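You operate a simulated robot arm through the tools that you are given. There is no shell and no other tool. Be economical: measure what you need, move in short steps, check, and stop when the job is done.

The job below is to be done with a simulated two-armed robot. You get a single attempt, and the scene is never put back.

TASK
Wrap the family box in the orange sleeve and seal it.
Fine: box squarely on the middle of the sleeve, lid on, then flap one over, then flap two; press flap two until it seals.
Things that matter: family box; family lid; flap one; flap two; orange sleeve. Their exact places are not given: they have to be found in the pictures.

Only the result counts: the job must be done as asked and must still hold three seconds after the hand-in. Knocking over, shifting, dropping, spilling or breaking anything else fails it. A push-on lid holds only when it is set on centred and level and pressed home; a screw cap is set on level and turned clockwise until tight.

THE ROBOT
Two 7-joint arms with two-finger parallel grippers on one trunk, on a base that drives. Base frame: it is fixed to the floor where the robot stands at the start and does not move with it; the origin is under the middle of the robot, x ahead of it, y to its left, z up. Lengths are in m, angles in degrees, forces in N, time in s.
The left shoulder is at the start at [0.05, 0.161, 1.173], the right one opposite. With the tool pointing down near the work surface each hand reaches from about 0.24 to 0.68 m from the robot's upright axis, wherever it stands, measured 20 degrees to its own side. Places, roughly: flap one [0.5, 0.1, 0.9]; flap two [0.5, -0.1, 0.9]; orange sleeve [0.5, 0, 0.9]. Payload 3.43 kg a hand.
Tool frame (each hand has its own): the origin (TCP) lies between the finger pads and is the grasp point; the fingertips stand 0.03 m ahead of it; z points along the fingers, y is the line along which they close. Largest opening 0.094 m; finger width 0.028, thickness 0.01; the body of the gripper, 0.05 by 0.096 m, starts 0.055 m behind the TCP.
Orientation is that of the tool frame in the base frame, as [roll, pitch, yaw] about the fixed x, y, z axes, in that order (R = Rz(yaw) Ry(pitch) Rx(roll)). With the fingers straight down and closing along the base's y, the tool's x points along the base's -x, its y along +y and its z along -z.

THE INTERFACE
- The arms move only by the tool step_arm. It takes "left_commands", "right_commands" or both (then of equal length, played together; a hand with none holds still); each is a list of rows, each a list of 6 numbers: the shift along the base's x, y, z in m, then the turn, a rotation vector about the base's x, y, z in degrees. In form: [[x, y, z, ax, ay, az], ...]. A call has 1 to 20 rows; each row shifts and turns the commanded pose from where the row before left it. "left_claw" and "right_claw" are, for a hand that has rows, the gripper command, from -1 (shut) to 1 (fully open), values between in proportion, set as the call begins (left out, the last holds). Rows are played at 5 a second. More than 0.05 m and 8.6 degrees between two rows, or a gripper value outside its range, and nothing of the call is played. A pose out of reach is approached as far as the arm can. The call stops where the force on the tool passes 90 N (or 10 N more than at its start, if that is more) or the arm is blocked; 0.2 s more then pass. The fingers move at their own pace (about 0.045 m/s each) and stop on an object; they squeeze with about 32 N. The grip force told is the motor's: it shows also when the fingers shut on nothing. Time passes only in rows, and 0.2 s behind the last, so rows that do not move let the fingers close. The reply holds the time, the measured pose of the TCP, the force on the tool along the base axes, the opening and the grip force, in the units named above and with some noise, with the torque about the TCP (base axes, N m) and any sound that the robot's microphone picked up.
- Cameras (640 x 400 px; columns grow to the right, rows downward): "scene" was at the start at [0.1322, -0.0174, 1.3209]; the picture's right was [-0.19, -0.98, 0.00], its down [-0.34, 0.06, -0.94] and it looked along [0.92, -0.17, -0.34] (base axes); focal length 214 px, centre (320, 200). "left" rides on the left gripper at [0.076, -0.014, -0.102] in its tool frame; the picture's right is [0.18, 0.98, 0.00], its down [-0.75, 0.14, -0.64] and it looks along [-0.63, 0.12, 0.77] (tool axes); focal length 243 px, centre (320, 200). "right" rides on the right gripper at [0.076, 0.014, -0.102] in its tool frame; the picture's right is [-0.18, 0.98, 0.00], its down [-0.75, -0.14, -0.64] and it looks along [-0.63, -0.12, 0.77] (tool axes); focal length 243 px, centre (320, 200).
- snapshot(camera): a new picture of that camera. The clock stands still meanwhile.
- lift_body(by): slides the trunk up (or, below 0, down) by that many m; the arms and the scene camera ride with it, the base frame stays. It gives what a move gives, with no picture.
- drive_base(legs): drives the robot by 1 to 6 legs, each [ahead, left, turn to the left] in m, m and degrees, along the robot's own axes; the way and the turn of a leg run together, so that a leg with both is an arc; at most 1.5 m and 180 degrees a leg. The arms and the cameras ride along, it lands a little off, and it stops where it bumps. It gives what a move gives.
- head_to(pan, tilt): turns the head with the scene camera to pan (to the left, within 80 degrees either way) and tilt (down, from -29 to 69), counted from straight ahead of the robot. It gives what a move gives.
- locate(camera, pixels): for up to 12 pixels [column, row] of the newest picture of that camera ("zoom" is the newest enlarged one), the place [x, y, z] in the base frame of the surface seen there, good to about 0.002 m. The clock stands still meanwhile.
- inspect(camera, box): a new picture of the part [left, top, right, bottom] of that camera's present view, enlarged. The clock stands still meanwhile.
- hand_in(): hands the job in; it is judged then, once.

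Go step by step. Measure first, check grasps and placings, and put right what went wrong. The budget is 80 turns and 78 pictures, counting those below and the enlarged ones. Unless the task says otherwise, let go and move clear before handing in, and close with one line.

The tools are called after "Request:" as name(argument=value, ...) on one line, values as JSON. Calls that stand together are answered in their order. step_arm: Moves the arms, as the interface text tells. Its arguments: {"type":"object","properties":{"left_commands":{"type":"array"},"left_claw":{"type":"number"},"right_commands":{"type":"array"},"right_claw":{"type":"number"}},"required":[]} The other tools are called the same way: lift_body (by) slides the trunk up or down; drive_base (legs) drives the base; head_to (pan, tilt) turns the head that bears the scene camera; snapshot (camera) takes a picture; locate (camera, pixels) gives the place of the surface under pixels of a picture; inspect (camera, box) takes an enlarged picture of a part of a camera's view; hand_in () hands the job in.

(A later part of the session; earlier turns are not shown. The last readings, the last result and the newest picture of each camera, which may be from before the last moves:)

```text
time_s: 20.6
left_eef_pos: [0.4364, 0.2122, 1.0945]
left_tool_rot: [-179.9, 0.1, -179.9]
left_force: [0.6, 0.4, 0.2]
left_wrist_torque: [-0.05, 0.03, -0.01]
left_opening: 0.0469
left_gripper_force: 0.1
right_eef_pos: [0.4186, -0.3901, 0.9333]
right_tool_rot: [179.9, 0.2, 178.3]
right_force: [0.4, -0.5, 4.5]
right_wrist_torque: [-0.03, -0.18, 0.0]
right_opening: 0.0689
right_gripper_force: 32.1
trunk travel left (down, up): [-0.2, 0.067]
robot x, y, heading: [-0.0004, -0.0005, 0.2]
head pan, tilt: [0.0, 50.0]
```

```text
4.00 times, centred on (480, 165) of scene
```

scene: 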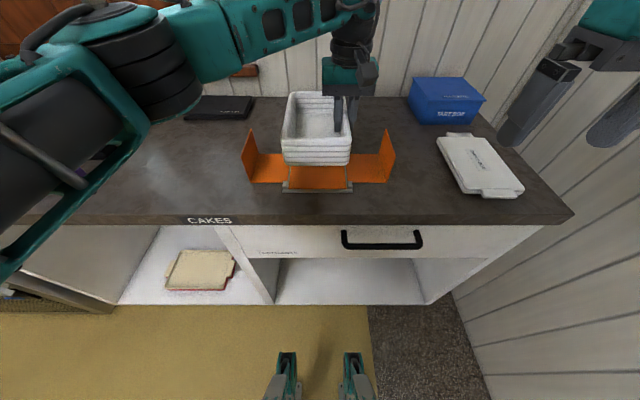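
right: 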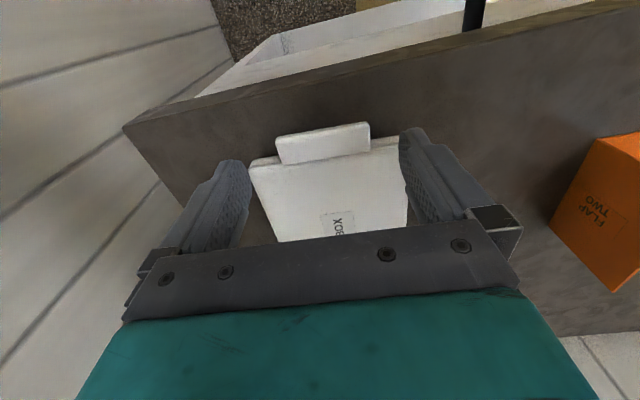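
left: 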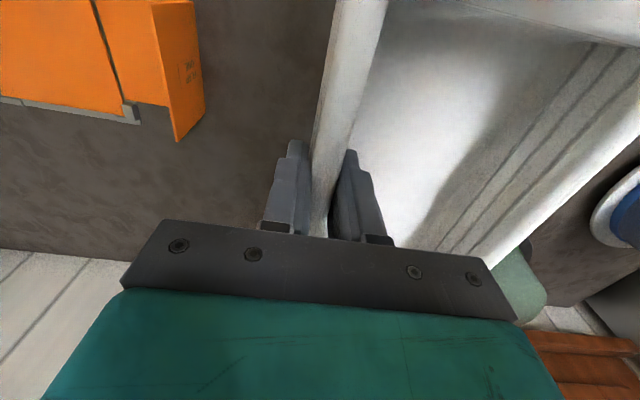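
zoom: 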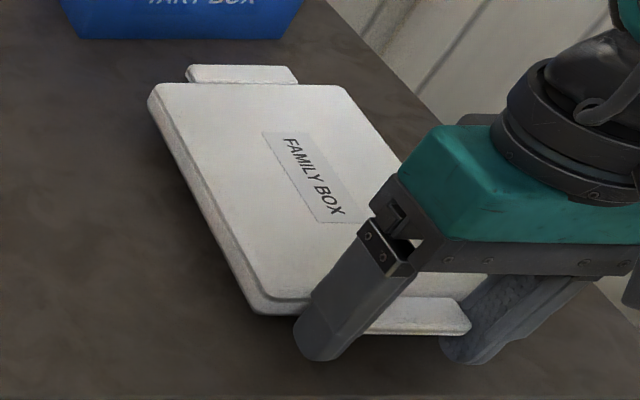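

The grip is on the tab (0.069 wide). I'll lift slightly and check the droop.

Request:
step_arm(right_commands=[[0, 0, 0.015, 0, 0, 0], [0, 0, 0.02, 0, 0, 0], [0, 0, 0.02, 0, 0, 0], [0, 0, 0, 0, 0, 0]])

Request:
inspect(camera="scene", box=[420, 95, 540, 195])

Request:
locate(camera="zoom", pixels=[[155, 130], [345, 130], [240, 330], [280, 338], [200, 120], [280, 120], [300, 200], [180, 240], [250, 290], [240, 180], [330, 260], [380, 180]])

```text
time_s: 21.6
left_eef_pos: [0.4374, 0.2128, 1.0945]
left_tool_rot: [180.0, 0.1, -179.9]
left_force: [-0.4, 0.5, -0.2]
left_wrist_torque: [-0.02, 0.01, 0.02]
left_opening: 0.0467
left_gripper_force: 0.0
right_eef_pos: [0.419, -0.3903, 0.988]
right_tool_rot: [180.0, 0.0, 178.3]
right_force: [0.3, -0.3, 0.2]
right_wrist_torque: [-0.02, 0.04, 0.0]
right_opening: 0.0688
right_gripper_force: 32.1
trunk travel left (down, up): [-0.2, 0.067]
robot x, y, heading: [0.0006, -0.0032, 0.1]
head pan, tilt: [0.0, 50.0]
```

```text
4.00 times, centred on (480, 145) of scene
```

zoom: 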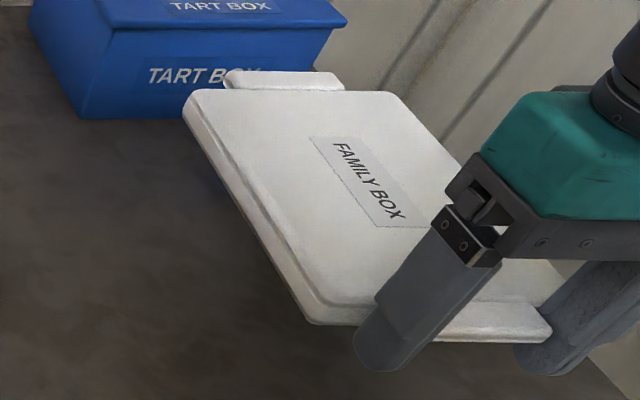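

```text
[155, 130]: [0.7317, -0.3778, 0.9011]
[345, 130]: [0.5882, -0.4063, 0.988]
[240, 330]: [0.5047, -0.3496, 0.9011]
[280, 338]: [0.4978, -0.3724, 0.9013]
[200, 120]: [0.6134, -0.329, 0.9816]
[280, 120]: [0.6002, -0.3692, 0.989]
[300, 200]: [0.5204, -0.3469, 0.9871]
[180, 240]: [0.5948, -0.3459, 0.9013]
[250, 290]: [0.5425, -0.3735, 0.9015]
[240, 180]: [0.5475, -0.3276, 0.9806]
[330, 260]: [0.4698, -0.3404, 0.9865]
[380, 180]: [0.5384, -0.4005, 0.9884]
```

The lid is held nearly level (far end about 1° up). I'll lift it, carry it over the box, and correct yaw +1.7° and pitch +1°.

Request:
step_arm(right_commands=[[0, 0, 0.035, 0, 0, 0], [0, 0, 0.035, 0, 1.0, 1.7], [0, 0.044, 0, 0, 0, 0], [0, 0.044, 0, 0, 0, 0], [0, 0.044, 0, 0, 0, 0], [0, 0.044, 0, 0, 0, 0], [0, 0.044, 0, 0, 0, 0], [0, 0.044, 0, 0, 0, 0], [0, 0.044, 0, 0, 0, 0], [0, 0.044, 0, 0, 0, 0], [0, 0.044, 0, 0, 0, 0], [0, 0, 0, 0, 0, 0]])

Request:
snapshot(camera="scene")

Request:
inspect(camera="scene", box=[220, 60, 420, 185])

```text
time_s: 24.2
left_eef_pos: [0.4373, 0.2111, 1.0953]
left_tool_rot: [-180.0, 0.1, -180.0]
left_force: [-0.7, -0.5, -0.7]
left_wrist_torque: [0.02, -0.01, -0.03]
left_opening: 0.0468
left_gripper_force: 0.1
right_eef_pos: [0.4188, 0.0063, 1.0599]
right_tool_rot: [-179.9, -0.8, 179.9]
right_force: [-0.3, -0.8, -0.5]
right_wrist_torque: [-0.01, 0.03, -0.02]
right_opening: 0.0687
right_gripper_force: 32.1
trunk travel left (down, up): [-0.2, 0.067]
robot x, y, heading: [-0.0016, 0.0005, 0.1]
head pan, tilt: [0.0, 50.0]
```

```text
46 pictures are left
```

scene: 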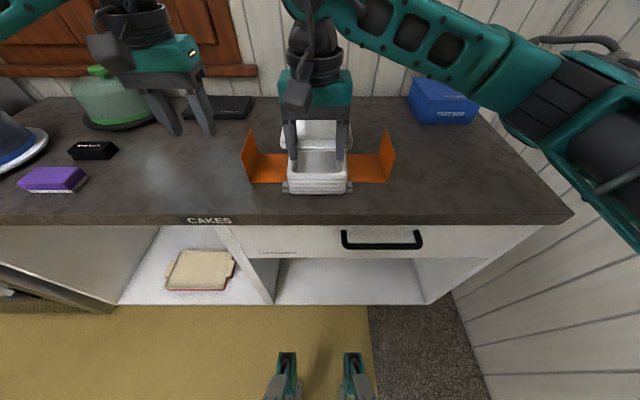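

```text
3.20 times, centred on (320, 122) of scene
```

zoom: 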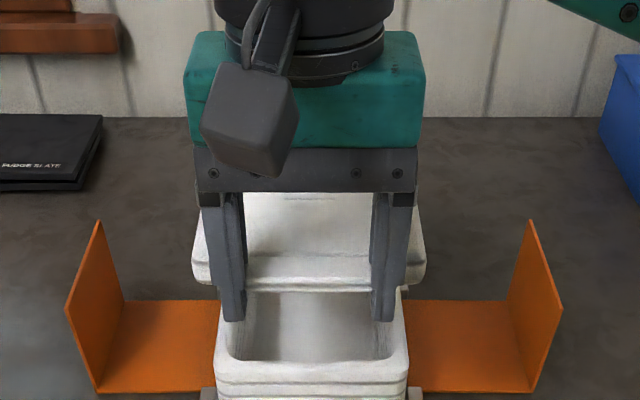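

Request:
locate(camera="zoom", pixels=[[196, 262], [195, 280], [423, 262], [424, 280], [300, 265], [270, 230], [350, 230], [410, 225], [420, 235], [310, 210], [350, 205], [200, 245]])

Request:
snapshot(camera="left")

Request:
snapshot(camera="right")

```text
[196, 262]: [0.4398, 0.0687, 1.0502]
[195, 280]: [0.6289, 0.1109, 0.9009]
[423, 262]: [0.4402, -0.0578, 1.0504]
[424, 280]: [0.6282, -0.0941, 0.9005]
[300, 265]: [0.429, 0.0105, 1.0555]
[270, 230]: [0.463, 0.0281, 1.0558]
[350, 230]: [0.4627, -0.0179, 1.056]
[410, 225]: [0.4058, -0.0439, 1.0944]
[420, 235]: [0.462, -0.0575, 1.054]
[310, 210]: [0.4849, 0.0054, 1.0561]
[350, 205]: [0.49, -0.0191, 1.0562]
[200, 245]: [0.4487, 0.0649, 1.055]
```

```text
44 pictures are left
```

left: 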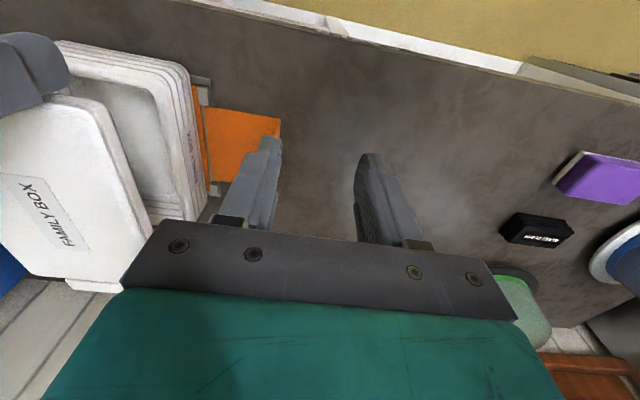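

```text
43 pictures are left
```

right: 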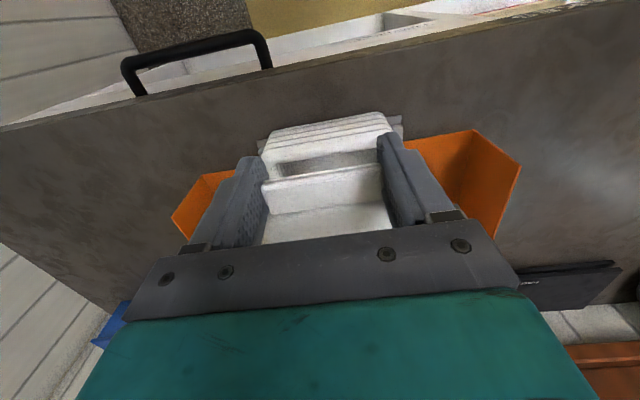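

Request:
locate(camera="left", pixels=[[105, 107], [120, 160], [138, 205], [150, 235], [120, 280], [60, 275], [100, 150], [30, 120], [100, 240], [190, 130], [170, 70], [182, 205]])

Request:
inspect(camera="left", box=[0, 20, 240, 300])

```text
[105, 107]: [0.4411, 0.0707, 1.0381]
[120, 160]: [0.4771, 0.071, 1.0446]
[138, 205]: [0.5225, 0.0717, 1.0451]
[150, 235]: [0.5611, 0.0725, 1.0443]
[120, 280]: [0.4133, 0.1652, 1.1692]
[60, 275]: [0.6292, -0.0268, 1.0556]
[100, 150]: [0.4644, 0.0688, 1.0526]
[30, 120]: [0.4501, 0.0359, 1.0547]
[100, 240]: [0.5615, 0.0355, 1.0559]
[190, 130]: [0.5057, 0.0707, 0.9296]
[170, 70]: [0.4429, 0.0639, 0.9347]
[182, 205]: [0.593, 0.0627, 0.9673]
```

```text
1.43 times, centred on (120, 160) of left
```

zoom: 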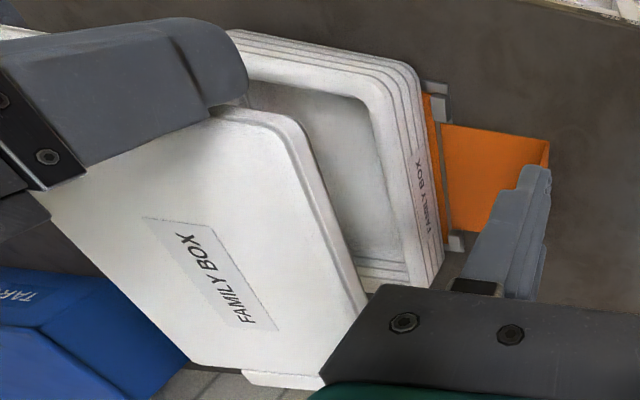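

Request:
locate(camera="zoom", pixels=[[200, 360], [200, 366], [240, 366], [300, 372], [300, 376], [280, 385], [405, 285], [380, 275], [375, 282], [230, 45], [225, 110], [215, 117]])

```text
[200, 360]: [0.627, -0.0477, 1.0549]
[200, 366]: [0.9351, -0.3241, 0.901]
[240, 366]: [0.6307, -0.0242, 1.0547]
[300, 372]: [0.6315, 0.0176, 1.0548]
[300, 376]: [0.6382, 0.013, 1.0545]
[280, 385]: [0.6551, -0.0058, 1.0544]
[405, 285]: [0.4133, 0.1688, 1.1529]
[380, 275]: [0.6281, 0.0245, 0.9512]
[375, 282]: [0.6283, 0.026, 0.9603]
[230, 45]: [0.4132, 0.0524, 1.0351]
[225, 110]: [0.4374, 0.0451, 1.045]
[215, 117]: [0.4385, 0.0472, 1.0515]
```

The lid at z 1.055 spans y −0.058…0.0705 and x ≈0.4375–0.638, matching the box's y −0.057…0.070, with about +0.7° yaw to remove. I'll correct that and lower to just above the rim.

Request:
step_arm(right_commands=[[0, 0, -0.02, 0, 0, -0.7], [0, 0, -0.02, 0, 0, 0], [0, 0, -0.011, 0, 0, 0], [0, 0, 0, 0, 0, 0]])

Request:
inspect(camera="left", box=[0, 20, 240, 300])

Request:
inspect(camera="scene", box=[260, 110, 380, 210])

```text
time_s: 25.2
left_eef_pos: [0.4381, 0.2123, 1.0951]
left_tool_rot: [-179.9, 0.0, -179.8]
left_force: [0.6, 0.7, -0.3]
left_wrist_torque: [0.02, 0.0, 0.0]
left_opening: 0.0469
left_gripper_force: 0.0
right_eef_pos: [0.4206, 0.0063, 1.0083]
right_tool_rot: [-179.9, -0.9, 179.3]
right_force: [-0.2, -0.2, 0.3]
right_wrist_torque: [-0.01, 0.07, 0.01]
right_opening: 0.0687
right_gripper_force: 31.7
trunk travel left (down, up): [-0.2, 0.067]
robot x, y, heading: [-0.002, 0.0001, 0.0]
head pan, tilt: [0.0, 50.0]
```

```text
1.43 times, centred on (120, 160) of left
```

zoom: 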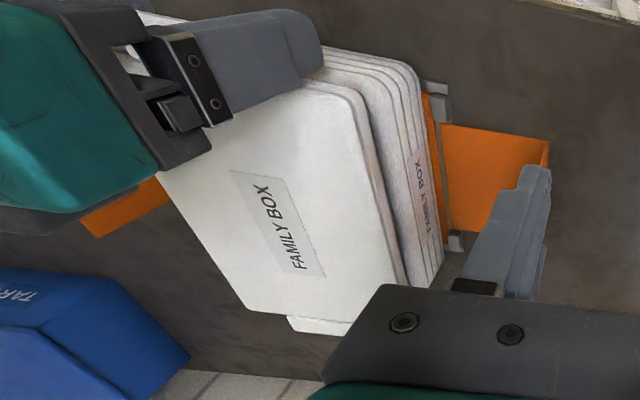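

```text
4.00 times, centred on (320, 160) of scene
```

zoom: 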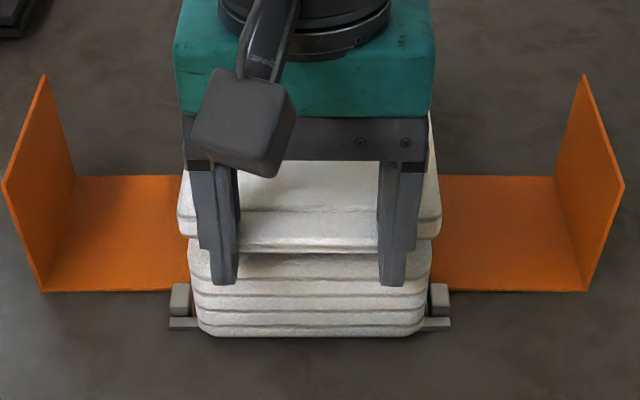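

Request:
locate(camera="zoom", pixels=[[181, 215], [440, 215], [183, 228], [438, 228], [193, 262], [430, 262], [197, 290], [427, 290], [310, 225], [310, 260], [300, 200], [310, 270]])

Request:
locate(camera="left", pixels=[[139, 90], [146, 120], [152, 160], [156, 190], [120, 130], [100, 200], [110, 225], [125, 245], [170, 80], [174, 120], [180, 160], [184, 190]])

```text
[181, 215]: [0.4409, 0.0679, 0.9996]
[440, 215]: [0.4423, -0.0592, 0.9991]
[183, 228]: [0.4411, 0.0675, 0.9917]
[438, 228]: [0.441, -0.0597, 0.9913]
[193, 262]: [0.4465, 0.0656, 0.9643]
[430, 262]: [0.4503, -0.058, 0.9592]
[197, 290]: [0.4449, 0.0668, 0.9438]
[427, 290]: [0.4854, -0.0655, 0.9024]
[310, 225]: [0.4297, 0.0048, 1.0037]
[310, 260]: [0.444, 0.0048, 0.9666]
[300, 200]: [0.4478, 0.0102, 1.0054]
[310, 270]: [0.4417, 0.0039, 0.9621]
```

```text
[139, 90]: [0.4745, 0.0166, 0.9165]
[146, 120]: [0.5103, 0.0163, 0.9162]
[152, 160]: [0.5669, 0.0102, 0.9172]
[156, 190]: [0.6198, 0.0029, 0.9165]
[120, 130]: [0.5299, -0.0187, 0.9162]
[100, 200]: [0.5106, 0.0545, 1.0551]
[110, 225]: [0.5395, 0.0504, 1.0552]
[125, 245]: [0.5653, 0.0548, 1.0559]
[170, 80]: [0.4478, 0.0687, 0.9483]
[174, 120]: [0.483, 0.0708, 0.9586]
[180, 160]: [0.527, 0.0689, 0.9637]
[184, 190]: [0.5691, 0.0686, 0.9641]
```

Request:
inspect(camera="left", box=[80, 60, 200, 270])

Request:
snapshot(camera="left")

```text
1.90 times, centred on (140, 165) of left
```

zoom: 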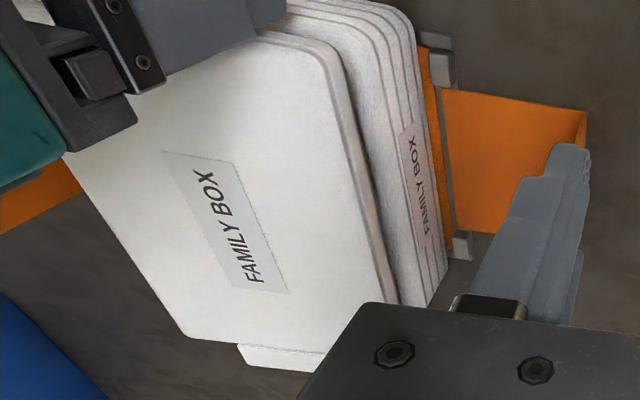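

```text
38 pictures are left
```

left: 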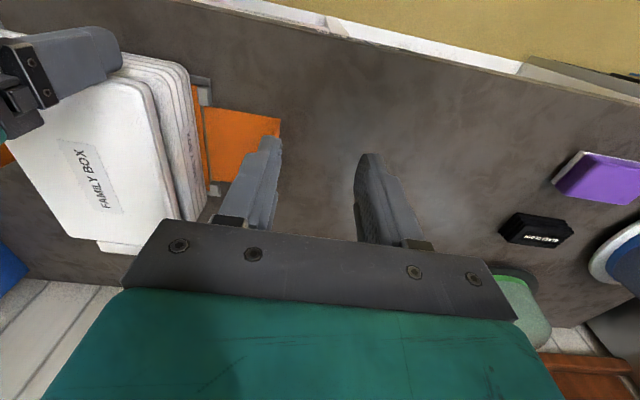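

Request:
locate(camera="zoom", pixels=[[338, 80], [352, 130], [366, 190], [380, 250], [392, 295], [412, 60], [425, 120], [435, 200], [442, 270], [225, 340], [300, 345], [420, 290]])

```text
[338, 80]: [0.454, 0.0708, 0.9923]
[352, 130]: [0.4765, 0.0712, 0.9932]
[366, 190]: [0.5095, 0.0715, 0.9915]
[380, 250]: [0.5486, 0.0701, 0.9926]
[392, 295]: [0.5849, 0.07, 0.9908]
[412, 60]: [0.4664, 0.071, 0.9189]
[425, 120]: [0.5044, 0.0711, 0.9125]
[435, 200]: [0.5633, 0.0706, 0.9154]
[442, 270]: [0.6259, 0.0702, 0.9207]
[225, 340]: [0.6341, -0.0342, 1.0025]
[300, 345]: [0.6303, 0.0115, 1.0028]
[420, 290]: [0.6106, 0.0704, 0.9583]
```

The lid's left edge (y 0.0708→0.070) and the box's (0.071→0.070) coincide and run parallel. I'll lower it onto the box in small steps.

Request:
step_arm(right_commands=[[0, 0, -0.005, 0, 0, 0], [0, 0, -0.004, 0, 0, 0], [0, 0, -0.003, 0, 0, 0], [0, 0, -0.003, 0, 0, 0], [0, 0, 0, 0, 0, 0]])

Request:
inspect(camera="left", box=[80, 60, 200, 270])

Request:
locate(camera="zoom", pixels=[[200, 150], [280, 330], [340, 310], [300, 80], [180, 290], [370, 160], [390, 240], [400, 290], [385, 160], [400, 240], [250, 340], [120, 200]])

```text
time_s: 26.4
left_eef_pos: [0.4333, 0.2114, 1.0967]
left_tool_rot: [-180.0, 0.2, -179.8]
left_force: [1.2, 0.4, 0.2]
left_wrist_torque: [0.01, -0.01, 0.03]
left_opening: 0.0471
left_gripper_force: 0.0
right_eef_pos: [0.4195, 0.0058, 0.9995]
right_tool_rot: [179.5, -0.3, 179.3]
right_force: [-2.0, -3.6, 41.8]
right_wrist_torque: [-0.45, -1.39, -0.13]
right_opening: 0.0692
right_gripper_force: 31.9
trunk travel left (down, up): [-0.2, 0.067]
robot x, y, heading: [-0.0, -0.0019, -0.1]
head pan, tilt: [0.0, 50.0]
```

```text
1.90 times, centred on (140, 165) of left
```

zoom: 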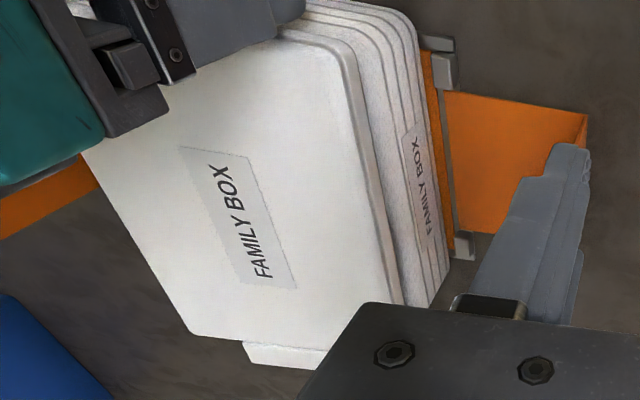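

```text
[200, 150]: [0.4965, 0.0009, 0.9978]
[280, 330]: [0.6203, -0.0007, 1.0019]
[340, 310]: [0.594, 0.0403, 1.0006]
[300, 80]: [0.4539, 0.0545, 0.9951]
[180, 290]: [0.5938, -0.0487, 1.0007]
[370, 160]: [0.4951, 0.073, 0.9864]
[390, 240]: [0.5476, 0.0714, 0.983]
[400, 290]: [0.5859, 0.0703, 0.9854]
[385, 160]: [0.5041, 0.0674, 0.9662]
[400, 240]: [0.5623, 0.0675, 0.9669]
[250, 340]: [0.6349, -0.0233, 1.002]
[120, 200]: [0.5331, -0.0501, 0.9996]
```

The lid touched (42 N) and the near end (z 0.995) is lower than the far end (1.002). I'll ease back to unload, then release so it rests freely, and check.

Request:
step_arm(right_commands=[[0, 0, 0.004, 0, 0, 0], [0, 0, 0.003, 0, 0, 0], [0, 0, 0, 0, 0, 0]])

Request:
inspect(camera="left", box=[80, 60, 200, 270])

Request:
locate(camera="zoom", pixels=[[200, 150], [280, 330], [340, 310], [300, 80], [180, 290], [360, 160], [385, 240], [398, 290], [390, 160], [408, 240], [250, 340], [120, 200]])

```text
time_s: 27.2
left_eef_pos: [0.4353, 0.2123, 1.0958]
left_tool_rot: [-179.9, 0.2, -179.9]
left_force: [0.0, 0.7, -0.4]
left_wrist_torque: [-0.02, 0.03, 0.0]
left_opening: 0.047
left_gripper_force: 0.0
right_eef_pos: [0.4192, 0.0058, 0.9995]
right_tool_rot: [179.9, -0.9, 179.3]
right_force: [0.0, 2.8, 14.8]
right_wrist_torque: [0.5, -0.46, 0.06]
right_opening: 0.0688
right_gripper_force: 32.8
trunk travel left (down, up): [-0.2, 0.067]
robot x, y, heading: [0.0016, -0.0007, 0.3]
head pan, tilt: [0.0, 50.0]
```

```text
1.90 times, centred on (140, 165) of left
```

zoom: 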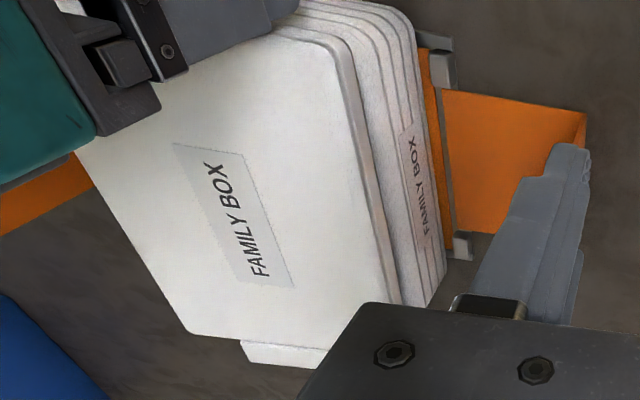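

```text
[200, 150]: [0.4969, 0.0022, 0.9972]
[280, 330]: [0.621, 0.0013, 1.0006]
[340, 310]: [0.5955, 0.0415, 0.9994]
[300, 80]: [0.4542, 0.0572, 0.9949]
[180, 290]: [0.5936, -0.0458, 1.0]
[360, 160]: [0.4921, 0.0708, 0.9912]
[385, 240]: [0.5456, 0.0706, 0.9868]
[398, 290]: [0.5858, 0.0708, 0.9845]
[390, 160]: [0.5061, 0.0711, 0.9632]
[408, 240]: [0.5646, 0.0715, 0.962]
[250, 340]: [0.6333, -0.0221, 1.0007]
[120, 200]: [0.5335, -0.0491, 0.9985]
```

Request:
step_arm(right_commands=[[0, 0, 0.002, 0, 0, 0], [0, 0, 0, 0, 0, 0], [0, 0, 0, 0, 0, 0]])

Request:
step_arm(right_commands=[[0, 0, 0, 0, 0, 0], [0, 0, 0, 0, 0, 0], [0, 0, 0, 0, 0, 0], [0, 0, 0, 0, 0, 0]], right_claw=0.9)

Request:
inspect(camera="left", box=[80, 60, 200, 270])

Request:
locate(camera="zoom", pixels=[[200, 150], [280, 330], [340, 310], [300, 80], [180, 290], [360, 160], [385, 240], [398, 290], [390, 160], [408, 240], [250, 340], [120, 200]])

```text
time_s: 28.0
left_eef_pos: [0.438, 0.2126, 1.0947]
left_tool_rot: [-180.0, 0.0, -179.9]
left_force: [-0.1, 0.3, 0.9]
left_wrist_torque: [0.02, -0.01, 0.01]
left_opening: 0.0471
left_gripper_force: 0.0
right_eef_pos: [0.4197, 0.0046, 1.0016]
right_tool_rot: [-180.0, -1.1, 179.2]
right_force: [0.1, 0.3, -0.7]
right_wrist_torque: [0.0, 0.01, -0.01]
right_opening: 0.069
right_gripper_force: 31.8
trunk travel left (down, up): [-0.2, 0.067]
robot x, y, heading: [0.0009, 0.0004, -0.2]
head pan, tilt: [0.0, 50.0]
```

```text
time_s: 29.0
left_eef_pos: [0.4372, 0.2126, 1.0959]
left_tool_rot: [-180.0, 0.0, -179.9]
left_force: [-0.7, -0.6, -0.1]
left_wrist_torque: [0.0, -0.03, -0.02]
left_opening: 0.0471
left_gripper_force: 0.0
right_eef_pos: [0.4198, 0.006, 1.0016]
right_tool_rot: [-179.9, -0.9, 179.3]
right_force: [0.6, -0.1, 0.0]
right_wrist_torque: [0.01, -0.01, 0.0]
right_opening: 0.0893
right_gripper_force: 0.0
trunk travel left (down, up): [-0.2, 0.067]
robot x, y, heading: [0.0011, 0.0019, -0.1]
head pan, tilt: [0.0, 50.0]
```

```text
1.90 times, centred on (140, 165) of left
```

zoom: 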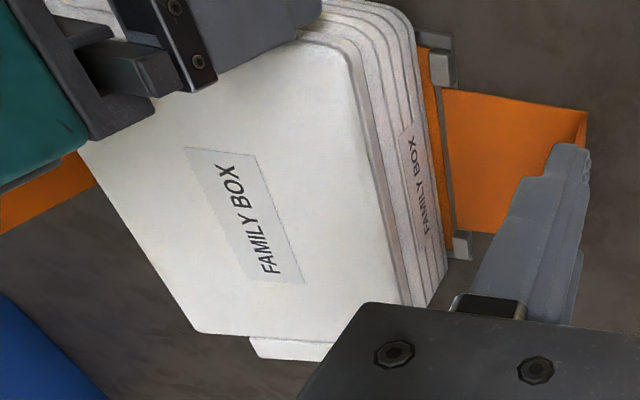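

```text
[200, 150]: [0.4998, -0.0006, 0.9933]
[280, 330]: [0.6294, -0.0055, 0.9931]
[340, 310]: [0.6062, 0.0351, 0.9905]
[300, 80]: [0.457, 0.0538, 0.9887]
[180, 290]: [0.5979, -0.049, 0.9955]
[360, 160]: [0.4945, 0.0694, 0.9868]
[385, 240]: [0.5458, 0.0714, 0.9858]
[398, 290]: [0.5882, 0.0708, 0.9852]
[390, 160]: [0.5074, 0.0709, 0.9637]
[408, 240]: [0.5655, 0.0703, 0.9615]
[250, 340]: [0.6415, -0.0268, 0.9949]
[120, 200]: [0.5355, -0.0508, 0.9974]
```

Freed, the lid sits level lengthwise, but the left side is at z ≈0.989 and the right at ≈0.997, so the right side isn't seated. I'll raise the right hand, shut it, and press down right of centre to level it.

Request:
step_arm(right_commands=[[0, 0, 0.03, 0, 0, 0], [0, 0, 0.04, 0, 1, 0.7], [0.04, -0.01, 0, 0, 0, 0], [0.04, -0.01, 0, 0, 0, 0], [0.037, -0.016, 0, 0, 0, 0], [0, 0, 0, 0, 0, 0]])

Request:
step_arm(right_commands=[[0, 0, 0, 0, 0, 0], [0, 0, 0, 0, 0, 0], [0, 0, -0.02, 0, 0, 0], [0, 0, -0.015, 0, 0, 0], [0, 0, -0.003, 0, 0, 0], [0, 0, 0, 0, 0, 0]], right_claw=-1)

Request:
inspect(camera="scene", box=[220, 80, 420, 205])

Request:
locate(camera="zoom", pixels=[[220, 260], [240, 260], [230, 200], [270, 200], [300, 270], [370, 270], [395, 270], [300, 240], [250, 140], [310, 130], [380, 140], [395, 240]])

```text
time_s: 30.4
left_eef_pos: [0.4373, 0.2119, 1.0958]
left_tool_rot: [180.0, -0.1, -179.9]
left_force: [-0.8, 0.0, -0.5]
left_wrist_torque: [-0.01, -0.02, 0.01]
left_opening: 0.0469
left_gripper_force: 0.1
right_eef_pos: [0.5362, -0.0287, 1.0711]
right_tool_rot: [-180.0, -1.8, -179.9]
right_force: [-0.3, 0.4, 0.1]
right_wrist_torque: [0.04, 0.02, -0.04]
right_opening: 0.0893
right_gripper_force: 0.1
trunk travel left (down, up): [-0.2, 0.067]
robot x, y, heading: [0.0002, -0.0013, 0.2]
head pan, tilt: [0.0, 50.0]
```

```text
time_s: 31.8
left_eef_pos: [0.4369, 0.2115, 1.0959]
left_tool_rot: [179.9, 0.0, -179.8]
left_force: [-0.4, 0.1, -0.1]
left_wrist_torque: [0.01, 0.0, -0.02]
left_opening: 0.0471
left_gripper_force: 0.1
right_eef_pos: [0.536, -0.0301, 1.0334]
right_tool_rot: [180.0, -1.9, -180.0]
right_force: [-0.6, -0.4, -0.1]
right_wrist_torque: [-0.02, 0.04, -0.02]
right_opening: 0.0002
right_gripper_force: 29.9
trunk travel left (down, up): [-0.2, 0.067]
robot x, y, heading: [-0.0025, -0.0016, 0.0]
head pan, tilt: [0.0, 50.0]
```

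```text
3.20 times, centred on (320, 142) of scene
```

zoom: 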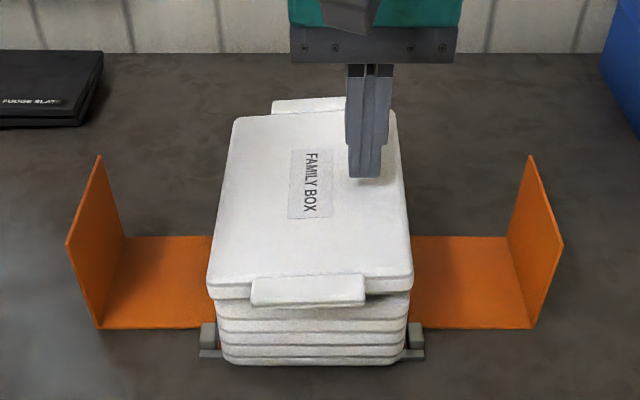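

```text
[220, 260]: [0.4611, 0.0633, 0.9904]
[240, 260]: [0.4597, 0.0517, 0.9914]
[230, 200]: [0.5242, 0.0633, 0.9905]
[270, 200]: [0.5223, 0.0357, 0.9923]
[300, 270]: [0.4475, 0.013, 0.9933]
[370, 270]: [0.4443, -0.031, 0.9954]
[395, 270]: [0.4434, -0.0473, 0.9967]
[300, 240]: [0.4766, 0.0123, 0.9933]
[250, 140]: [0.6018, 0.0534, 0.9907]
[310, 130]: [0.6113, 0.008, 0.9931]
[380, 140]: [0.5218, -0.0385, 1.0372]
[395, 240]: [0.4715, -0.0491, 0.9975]
```

The left side is at 0.9905, the right at 0.9975. I'll square the tool (undo 1.8° pitch) and press down at y −0.03 in small steps.

Request:
step_arm(right_commands=[[0, 0, -0.003, 0, -1.8, 0], [0, 0, -0.003, 0, 0, 0], [0, 0, -0.003, 0, 0, 0], [0, 0, -0.003, 0, 0, 0], [0, 0, -0.003, 0, 0, 0], [0, 0, -0.002, 0, 0, 0], [0, 0, -0.002, 0, 0, 0]])

Request:
inspect(camera="scene", box=[220, 80, 420, 205])

Request:
locate(camera="zoom", pixels=[[220, 260], [240, 260], [230, 200], [270, 200], [300, 270], [370, 270], [395, 270], [300, 240], [250, 140], [310, 130], [390, 150], [395, 240]])

```text
time_s: 33.4
left_eef_pos: [0.436, 0.2118, 1.0968]
left_tool_rot: [179.9, 0.1, -179.9]
left_force: [0.1, 0.5, -0.5]
left_wrist_torque: [0.03, 0.0, 0.0]
left_opening: 0.0468
left_gripper_force: 0.0
right_eef_pos: [0.5371, -0.0304, 1.0176]
right_tool_rot: [179.9, 0.1, -180.0]
right_force: [3.1, -2.4, 19.2]
right_wrist_torque: [-0.06, -0.05, 0.09]
right_opening: 0.0
right_gripper_force: 31.4
trunk travel left (down, up): [-0.2, 0.067]
robot x, y, heading: [-0.0013, -0.0019, 0.1]
head pan, tilt: [0.0, 50.0]
```

```text
3.20 times, centred on (320, 142) of scene
```

zoom: 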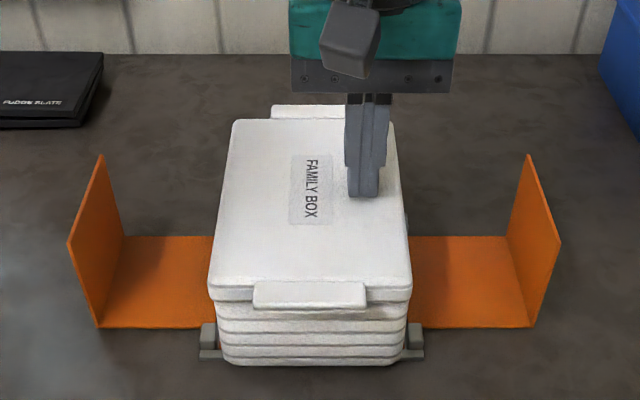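

```text
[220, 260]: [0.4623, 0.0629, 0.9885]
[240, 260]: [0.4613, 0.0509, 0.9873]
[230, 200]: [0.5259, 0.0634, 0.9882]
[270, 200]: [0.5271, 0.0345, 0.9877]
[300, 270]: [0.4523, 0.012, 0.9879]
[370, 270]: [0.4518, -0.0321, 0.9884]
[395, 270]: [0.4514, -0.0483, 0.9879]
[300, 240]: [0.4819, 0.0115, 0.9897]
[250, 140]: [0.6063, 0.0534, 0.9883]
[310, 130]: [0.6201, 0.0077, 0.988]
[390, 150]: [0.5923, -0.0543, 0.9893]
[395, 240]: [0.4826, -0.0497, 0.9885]
```

The lid is now level at z 0.988 all over. Next I'll press at the centre to drive it home.

Request:
step_arm(right_commands=[[0, 0, 0.012, 0, 0, 0], [0, 0.036, 0, 0, 0, 0], [0, 0, -0.008, 0, 0, 0], [0, 0, -0.003, 0, 0, 0], [0, 0, -0.003, 0, 0, 0], [0, 0, -0.003, 0, 0, 0], [0, 0, -0.003, 0, 0, 0], [0, 0, -0.003, 0, 0, 0]])

Request:
step_arm(right_commands=[[0, 0, -0.003, 0, 0, 0], [0, 0, -0.003, 0, 0, 0], [0, 0, -0.003, 0, 0, 0], [0, 0, 0, 0, 0, 0]])

Request:
inspect(camera="scene", box=[220, 80, 420, 205])

Request:
locate(camera="zoom", pixels=[[220, 260], [240, 260], [230, 200], [270, 200], [300, 270], [370, 270], [395, 270], [300, 240], [250, 140], [270, 130], [390, 150], [395, 240]])

```text
time_s: 35.2
left_eef_pos: [0.4324, 0.211, 1.0994]
left_tool_rot: [-180.0, 0.4, -180.0]
left_force: [-0.1, -0.2, -0.1]
left_wrist_torque: [-0.04, -0.03, -0.02]
left_opening: 0.0471
left_gripper_force: 0.1
right_eef_pos: [0.5343, 0.0057, 1.0176]
right_tool_rot: [179.4, 1.0, 179.9]
right_force: [-0.5, -8.9, 65.8]
right_wrist_torque: [-0.29, 0.73, 0.07]
right_opening: 0.0002
right_gripper_force: 32.5
trunk travel left (down, up): [-0.2, 0.067]
robot x, y, heading: [0.0015, -0.0008, -0.1]
head pan, tilt: [0.0, 50.0]
```

```text
time_s: 36.0
left_eef_pos: [0.4348, 0.2123, 1.0949]
left_tool_rot: [180.0, 0.3, -179.9]
left_force: [-0.5, -0.5, -1.0]
left_wrist_torque: [0.0, 0.04, 0.0]
left_opening: 0.0472
left_gripper_force: 0.1
right_eef_pos: [0.5399, 0.0073, 1.018]
right_tool_rot: [178.9, 1.6, 179.9]
right_force: [-4.9, -2.6, 32.8]
right_wrist_torque: [-0.14, 0.55, 0.21]
right_opening: 0.0
right_gripper_force: 32.0
trunk travel left (down, up): [-0.2, 0.067]
robot x, y, heading: [0.0014, -0.0009, 0.1]
head pan, tilt: [0.0, 50.0]
stopped in row 3 (right hand): the force on the tool passed its limit at 92 N (the readings are from after the stop); the commanded pose is now the measured one
```

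```text
3.20 times, centred on (320, 142) of scene
```

zoom: 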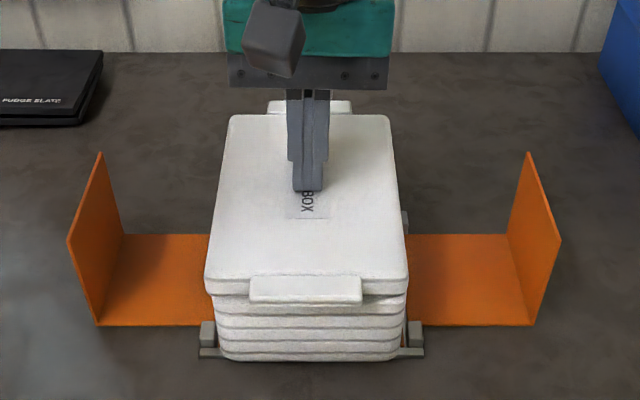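

```text
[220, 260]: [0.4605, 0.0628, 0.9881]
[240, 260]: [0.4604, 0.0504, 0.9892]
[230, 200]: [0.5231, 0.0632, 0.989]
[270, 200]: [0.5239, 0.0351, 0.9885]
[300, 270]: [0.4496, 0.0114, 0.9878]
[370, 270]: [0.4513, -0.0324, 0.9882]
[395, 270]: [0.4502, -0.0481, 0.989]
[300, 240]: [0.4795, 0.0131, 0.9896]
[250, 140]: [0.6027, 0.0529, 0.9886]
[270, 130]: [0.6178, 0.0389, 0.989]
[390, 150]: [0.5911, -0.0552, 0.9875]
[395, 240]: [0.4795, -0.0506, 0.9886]
```

The lid is level at z 0.9885 and took a 92 N press without moving, so it's home. The box may have slid a little to the left; I'll lift clear and measure.

Request:
step_arm(right_commands=[[0, 0, 0.02, 0, 0, 0], [0, 0, 0.04, 0.9, -1.6, 0], [0, -0.03, 0.04, 0, 0, 0], [0, -0.05, 0, 0, 0, 0], [0, -0.05, 0, 0, 0, 0], [0, -0.05, 0, 0, 0, 0], [0, -0.05, 0, 0, 0, 0]])

Request:
inspect(camera="scene", box=[220, 80, 420, 205])

Request:
locate(camera="zoom", pixels=[[209, 230], [407, 230], [215, 318], [406, 318], [220, 345], [402, 345], [214, 330], [410, 330], [412, 235], [228, 122], [391, 122], [405, 352]])

```text
time_s: 37.5
left_eef_pos: [0.4376, 0.2118, 1.0955]
left_tool_rot: [-180.0, 0.0, -179.9]
left_force: [0.2, -0.7, -0.4]
left_wrist_torque: [0.05, 0.02, -0.02]
left_opening: 0.0472
left_gripper_force: 0.0
right_eef_pos: [0.5404, -0.2235, 1.1116]
right_tool_rot: [178.2, 2.8, 179.9]
right_force: [0.2, 0.4, 0.3]
right_wrist_torque: [0.0, 0.03, -0.04]
right_opening: 0.0001
right_gripper_force: 32.1
trunk travel left (down, up): [-0.2, 0.067]
robot x, y, heading: [0.003, 0.0007, -0.4]
head pan, tilt: [0.0, 50.0]
```

```text
3.20 times, centred on (320, 142) of scene
```

zoom: 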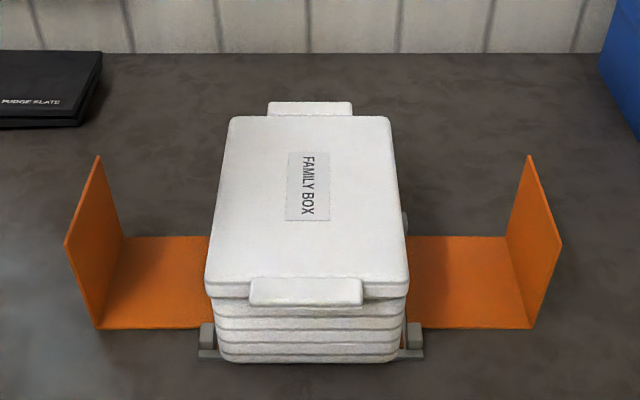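

```text
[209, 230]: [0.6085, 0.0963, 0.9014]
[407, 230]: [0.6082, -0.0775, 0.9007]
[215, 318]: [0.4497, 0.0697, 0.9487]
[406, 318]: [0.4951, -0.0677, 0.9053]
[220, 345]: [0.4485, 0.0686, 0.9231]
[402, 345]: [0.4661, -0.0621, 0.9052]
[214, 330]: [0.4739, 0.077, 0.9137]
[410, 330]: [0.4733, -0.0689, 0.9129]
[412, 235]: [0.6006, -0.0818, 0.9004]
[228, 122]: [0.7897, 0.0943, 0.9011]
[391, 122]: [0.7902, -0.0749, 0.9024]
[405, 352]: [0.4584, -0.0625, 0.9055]
```

Request:
locate(camera="zoom", pixels=[[208, 270], [406, 270], [219, 190], [398, 190], [229, 125], [389, 125], [212, 248], [404, 248], [310, 292], [310, 118], [72, 235], [554, 235]])

Request:
inspect(camera="left", box=[40, 60, 300, 240])

Request:
snapshot(camera="right")

```text
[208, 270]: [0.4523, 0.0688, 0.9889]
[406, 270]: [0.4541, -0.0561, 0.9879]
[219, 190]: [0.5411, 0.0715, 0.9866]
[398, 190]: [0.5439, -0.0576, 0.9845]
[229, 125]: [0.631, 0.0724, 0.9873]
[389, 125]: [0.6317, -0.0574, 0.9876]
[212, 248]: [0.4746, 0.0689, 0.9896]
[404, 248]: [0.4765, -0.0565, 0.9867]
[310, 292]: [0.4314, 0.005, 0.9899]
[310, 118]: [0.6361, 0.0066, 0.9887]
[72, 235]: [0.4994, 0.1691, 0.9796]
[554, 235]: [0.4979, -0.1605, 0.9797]
```

```text
2.22 times, centred on (170, 150) of left
```

zoom: 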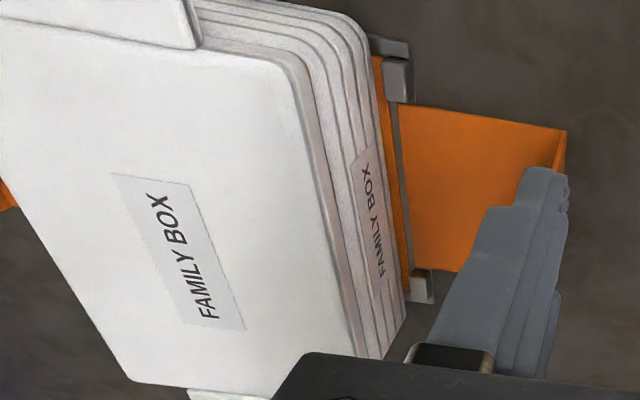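

```text
29 pictures are left
```

right: 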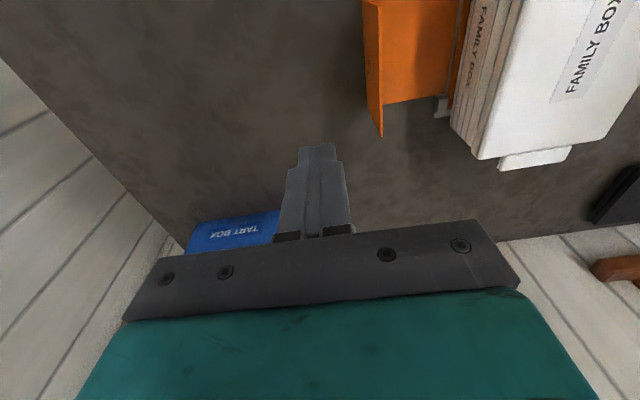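

Lid and box centre is at y ≈0.007 against sleeve 0.0045, fine. Now flap one: I'll bring the left hand, shut, outside its upright face (y 0.17).

Request:
step_arm(left_commands=[[0.025, 0.001, -0.02, 0, 0, 0], [0.025, 0, -0.025, 0, 0, 0], [0.025, 0, -0.03, 0, 0, 0], [0.025, 0, -0.031, 0, 0, 0], [0, -0.015, 0, 0, 0, 0], [0, -0.015, 0, 0, 0, 0], [0, 0, 0, 0, 0, 0]], left_claw=-1)

Request:
snapshot(camera="scene")

```text
time_s: 39.1
left_eef_pos: [0.5366, 0.1842, 0.9885]
left_tool_rot: [180.0, 0.0, -179.8]
left_force: [-0.8, -0.1, 0.4]
left_wrist_torque: [0.01, 0.03, 0.02]
left_opening: 0.0
left_gripper_force: 31.8
right_eef_pos: [0.5419, -0.2223, 1.113]
right_tool_rot: [178.3, 2.8, 179.9]
right_force: [-0.8, 0.2, -1.1]
right_wrist_torque: [-0.01, 0.02, 0.01]
right_opening: 0.0002
right_gripper_force: 31.8
trunk travel left (down, up): [-0.2, 0.067]
robot x, y, heading: [-0.005, -0.0018, -0.2]
head pan, tilt: [0.0, 50.0]
```

```text
28 pictures are left
```

scene: 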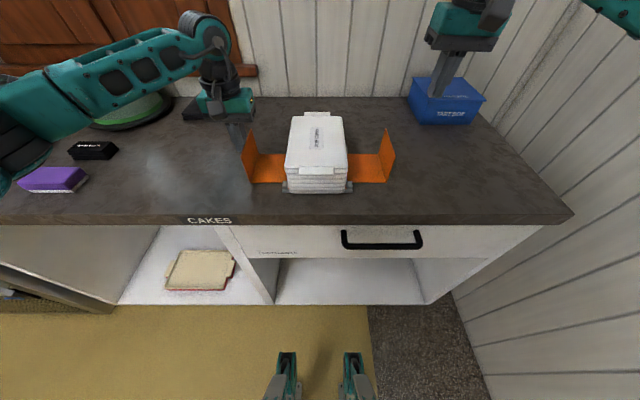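

The left fingertip is just outside flap one's face. I'll push it along the arc about the hinge (y ≈0.076, z ≈0.903) for the first 20° and look.

Request:
step_arm(left_commands=[[0, -0.0037, 0, 0, 0, 0], [0, -0.0055, 0.008, 0, 0, 0], [0, -0.0055, 0.0075, 0, 0, 0], [0, -0.0067, 0.007, 0, 0, 0], [0, -0.0068, 0.0065, 0, 0, 0], [0, 0, 0, 0, 0, 0]])

Request:
inspect(camera="scene", box=[200, 80, 420, 205])

```text
time_s: 40.5
left_eef_pos: [0.5372, 0.1542, 1.0192]
left_tool_rot: [-179.9, -0.1, -179.9]
left_force: [-0.5, 0.8, 0.1]
left_wrist_torque: [0.01, 0.02, -0.02]
left_opening: 0.0002
left_gripper_force: 32.3
right_eef_pos: [0.5423, -0.2218, 1.1122]
right_tool_rot: [178.3, 2.8, 179.8]
right_force: [-0.1, 0.3, -0.5]
right_wrist_torque: [-0.01, -0.01, 0.03]
right_opening: 0.0
right_gripper_force: 31.9
trunk travel left (down, up): [-0.2, 0.067]
robot x, y, heading: [-0.0001, 0.0007, -0.0]
head pan, tilt: [0.0, 50.0]
```

```text
2.91 times, centred on (310, 142) of scene
```

zoom: 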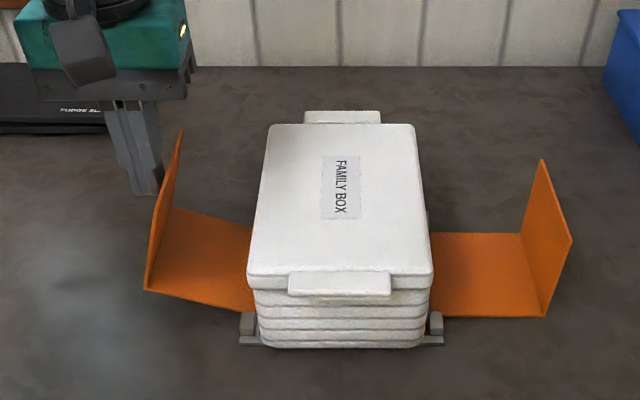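

Flap one is a rigid L turning on its hinge as hoped (~20°). I'll continue the arc to 90°.

Request:
step_arm(left_commands=[[0, -0.007, 0.0044, 0, 0, 0], [0, -0.007, 0.0043, 0, 0, 0], [0, -0.0087, 0.004, 0, 0, 0], [0, -0.0086, 0.004, 0, 0, 0], [0, -0.0092, 0.0024, 0, 0, 0], [0, -0.0091, 0.0024, 0, 0, 0], [0, -0.0095, 0.0008, 0, 0, 0], [0, -0.0095, 0.0008, 0, 0, 0], [0, -0.0096, -0.0008, 0, 0, 0], [0, -0.0095, -0.0009, 0, 0, 0], [0, -0.0092, -0.0024, 0, 0, 0], [0, -0.0092, -0.0025, 0, 0, 0], [0, -0.0086, -0.004, 0, 0, 0], [0, -0.0086, -0.0042, 0, 0, 0], [0, 0, -0.002, 0, 0, 0], [0, 0, 0, 0, 0, 0]])

Request:
inspect(camera="scene", box=[200, 80, 420, 205])

```text
time_s: 44.0
left_eef_pos: [0.5363, 0.0298, 1.0264]
left_tool_rot: [-180.0, 0.2, -179.9]
left_force: [1.7, -2.0, 8.3]
left_wrist_torque: [-0.07, -0.03, 0.03]
left_opening: 0.0001
left_gripper_force: 32.0
right_eef_pos: [0.5422, -0.2225, 1.1126]
right_tool_rot: [178.2, 2.8, 179.8]
right_force: [-1.0, 0.1, 0.1]
right_wrist_torque: [0.02, 0.0, -0.01]
right_opening: 0.0
right_gripper_force: 32.3
trunk travel left (down, up): [-0.2, 0.067]
robot x, y, heading: [0.0012, 0.0022, -0.1]
head pan, tilt: [0.0, 50.0]
```

```text
2.91 times, centred on (310, 142) of scene
```

zoom: 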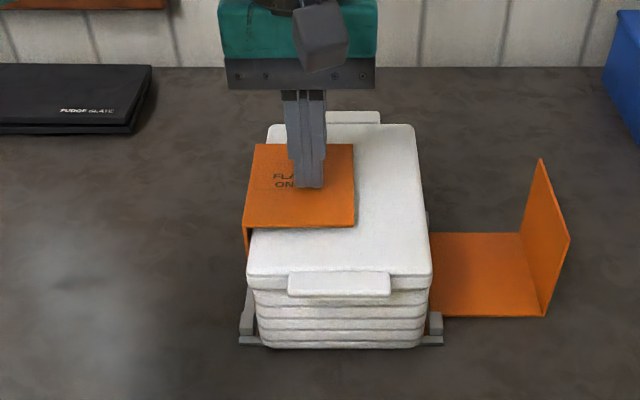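

Flap one lies on the lid. I'll lift the left hand a little to see whether it stays.

Request:
step_arm(left_commands=[[0, 0, 0.01, 0, 0, 0], [0, 0, 0.01, 0, 0, 0], [0, 0, 0, 0, 0, 0], [0, 0, 0, 0, 0, 0]])

Request:
inspect(camera="scene", box=[200, 80, 420, 205])

Request:
locate(camera="zoom", pixels=[[350, 222], [250, 222], [345, 160], [260, 160], [300, 215], [248, 235], [350, 200], [400, 200], [300, 250], [260, 270], [420, 270], [410, 140]])

```text
time_s: 45.0
left_eef_pos: [0.5354, 0.0313, 1.0448]
left_tool_rot: [179.9, 0.0, -179.9]
left_force: [-0.2, -0.6, 0.0]
left_wrist_torque: [-0.03, -0.01, -0.03]
left_opening: 0.0
left_gripper_force: 31.8
right_eef_pos: [0.5418, -0.2229, 1.1114]
right_tool_rot: [178.3, 2.8, 179.8]
right_force: [1.1, -0.5, -0.1]
right_wrist_torque: [0.0, 0.02, 0.0]
right_opening: 0.0
right_gripper_force: 32.0
trunk travel left (down, up): [-0.2, 0.067]
robot x, y, heading: [0.0001, -0.0006, 0.2]
head pan, tilt: [0.0, 50.0]
```

```text
2.91 times, centred on (310, 142) of scene
```

zoom: 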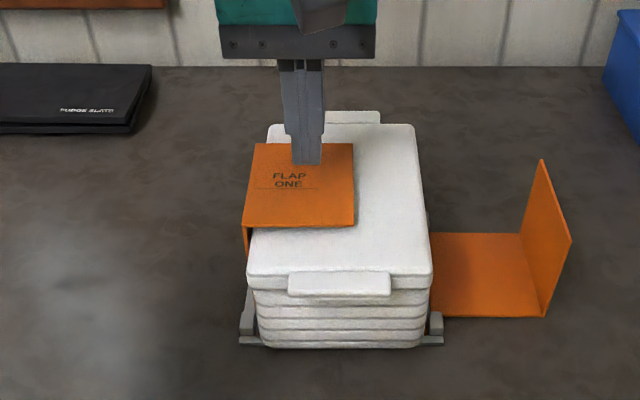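

```text
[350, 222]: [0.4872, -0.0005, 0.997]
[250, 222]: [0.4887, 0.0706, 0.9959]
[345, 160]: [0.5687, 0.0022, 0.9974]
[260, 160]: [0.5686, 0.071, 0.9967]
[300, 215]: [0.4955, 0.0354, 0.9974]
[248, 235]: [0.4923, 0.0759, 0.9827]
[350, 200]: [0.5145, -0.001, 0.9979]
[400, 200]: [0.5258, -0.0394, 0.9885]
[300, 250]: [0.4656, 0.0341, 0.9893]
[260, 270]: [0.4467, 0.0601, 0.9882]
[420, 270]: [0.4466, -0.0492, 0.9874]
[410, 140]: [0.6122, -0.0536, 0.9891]
```

Flap one stays flat at z 0.997. I'll retract the left hand and bring the right hand, squared up and shut, outside flap two's face.

Request:
step_arm(left_commands=[[0, 0, 0.03, 0, 0, 0], [0, 0.01, 0.04, 0, 0, 0], [0, 0.04, 0.01, 0, 0, 0], [0, 0.045, 0, 0, 0, 0], [0, 0.045, 0, 0, 0, 0], [0, 0.045, 0, 0, 0, 0], [0, 0, 0, 0, 0, 0]], right_commands=[[-0.0025, 0.0075, -0.03, -1.8, 2.8, 0], [-0.0025, 0, -0.03, 0, 0, 0], [0, 0, -0.03, 0, 0, 0], [0, 0, -0.0345, 0, 0, 0], [0, 0.02, 0, 0, 0, 0], [0, 0.017, 0, 0, 0, 0], [0, 0, 0, 0, 0, 0]])

Request:
inspect(camera="scene", box=[240, 80, 460, 205])

```text
time_s: 46.5
left_eef_pos: [0.537, 0.2173, 1.1255]
left_tool_rot: [-180.0, 0.1, 180.0]
left_force: [0.2, 0.2, -0.4]
left_wrist_torque: [-0.01, 0.01, 0.0]
left_opening: 0.0
left_gripper_force: 31.5
right_eef_pos: [0.5354, -0.179, 0.9871]
right_tool_rot: [-179.8, 0.0, 179.8]
right_force: [0.4, 0.5, -0.2]
right_wrist_torque: [0.03, -0.01, 0.0]
right_opening: 0.0002
right_gripper_force: 31.9
trunk travel left (down, up): [-0.2, 0.067]
robot x, y, heading: [0.0013, -0.0008, 0.0]
head pan, tilt: [0.0, 50.0]
```

```text
2.91 times, centred on (350, 142) of scene
```

zoom: 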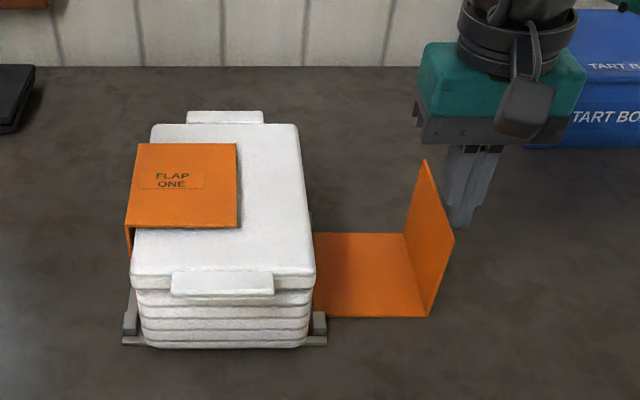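

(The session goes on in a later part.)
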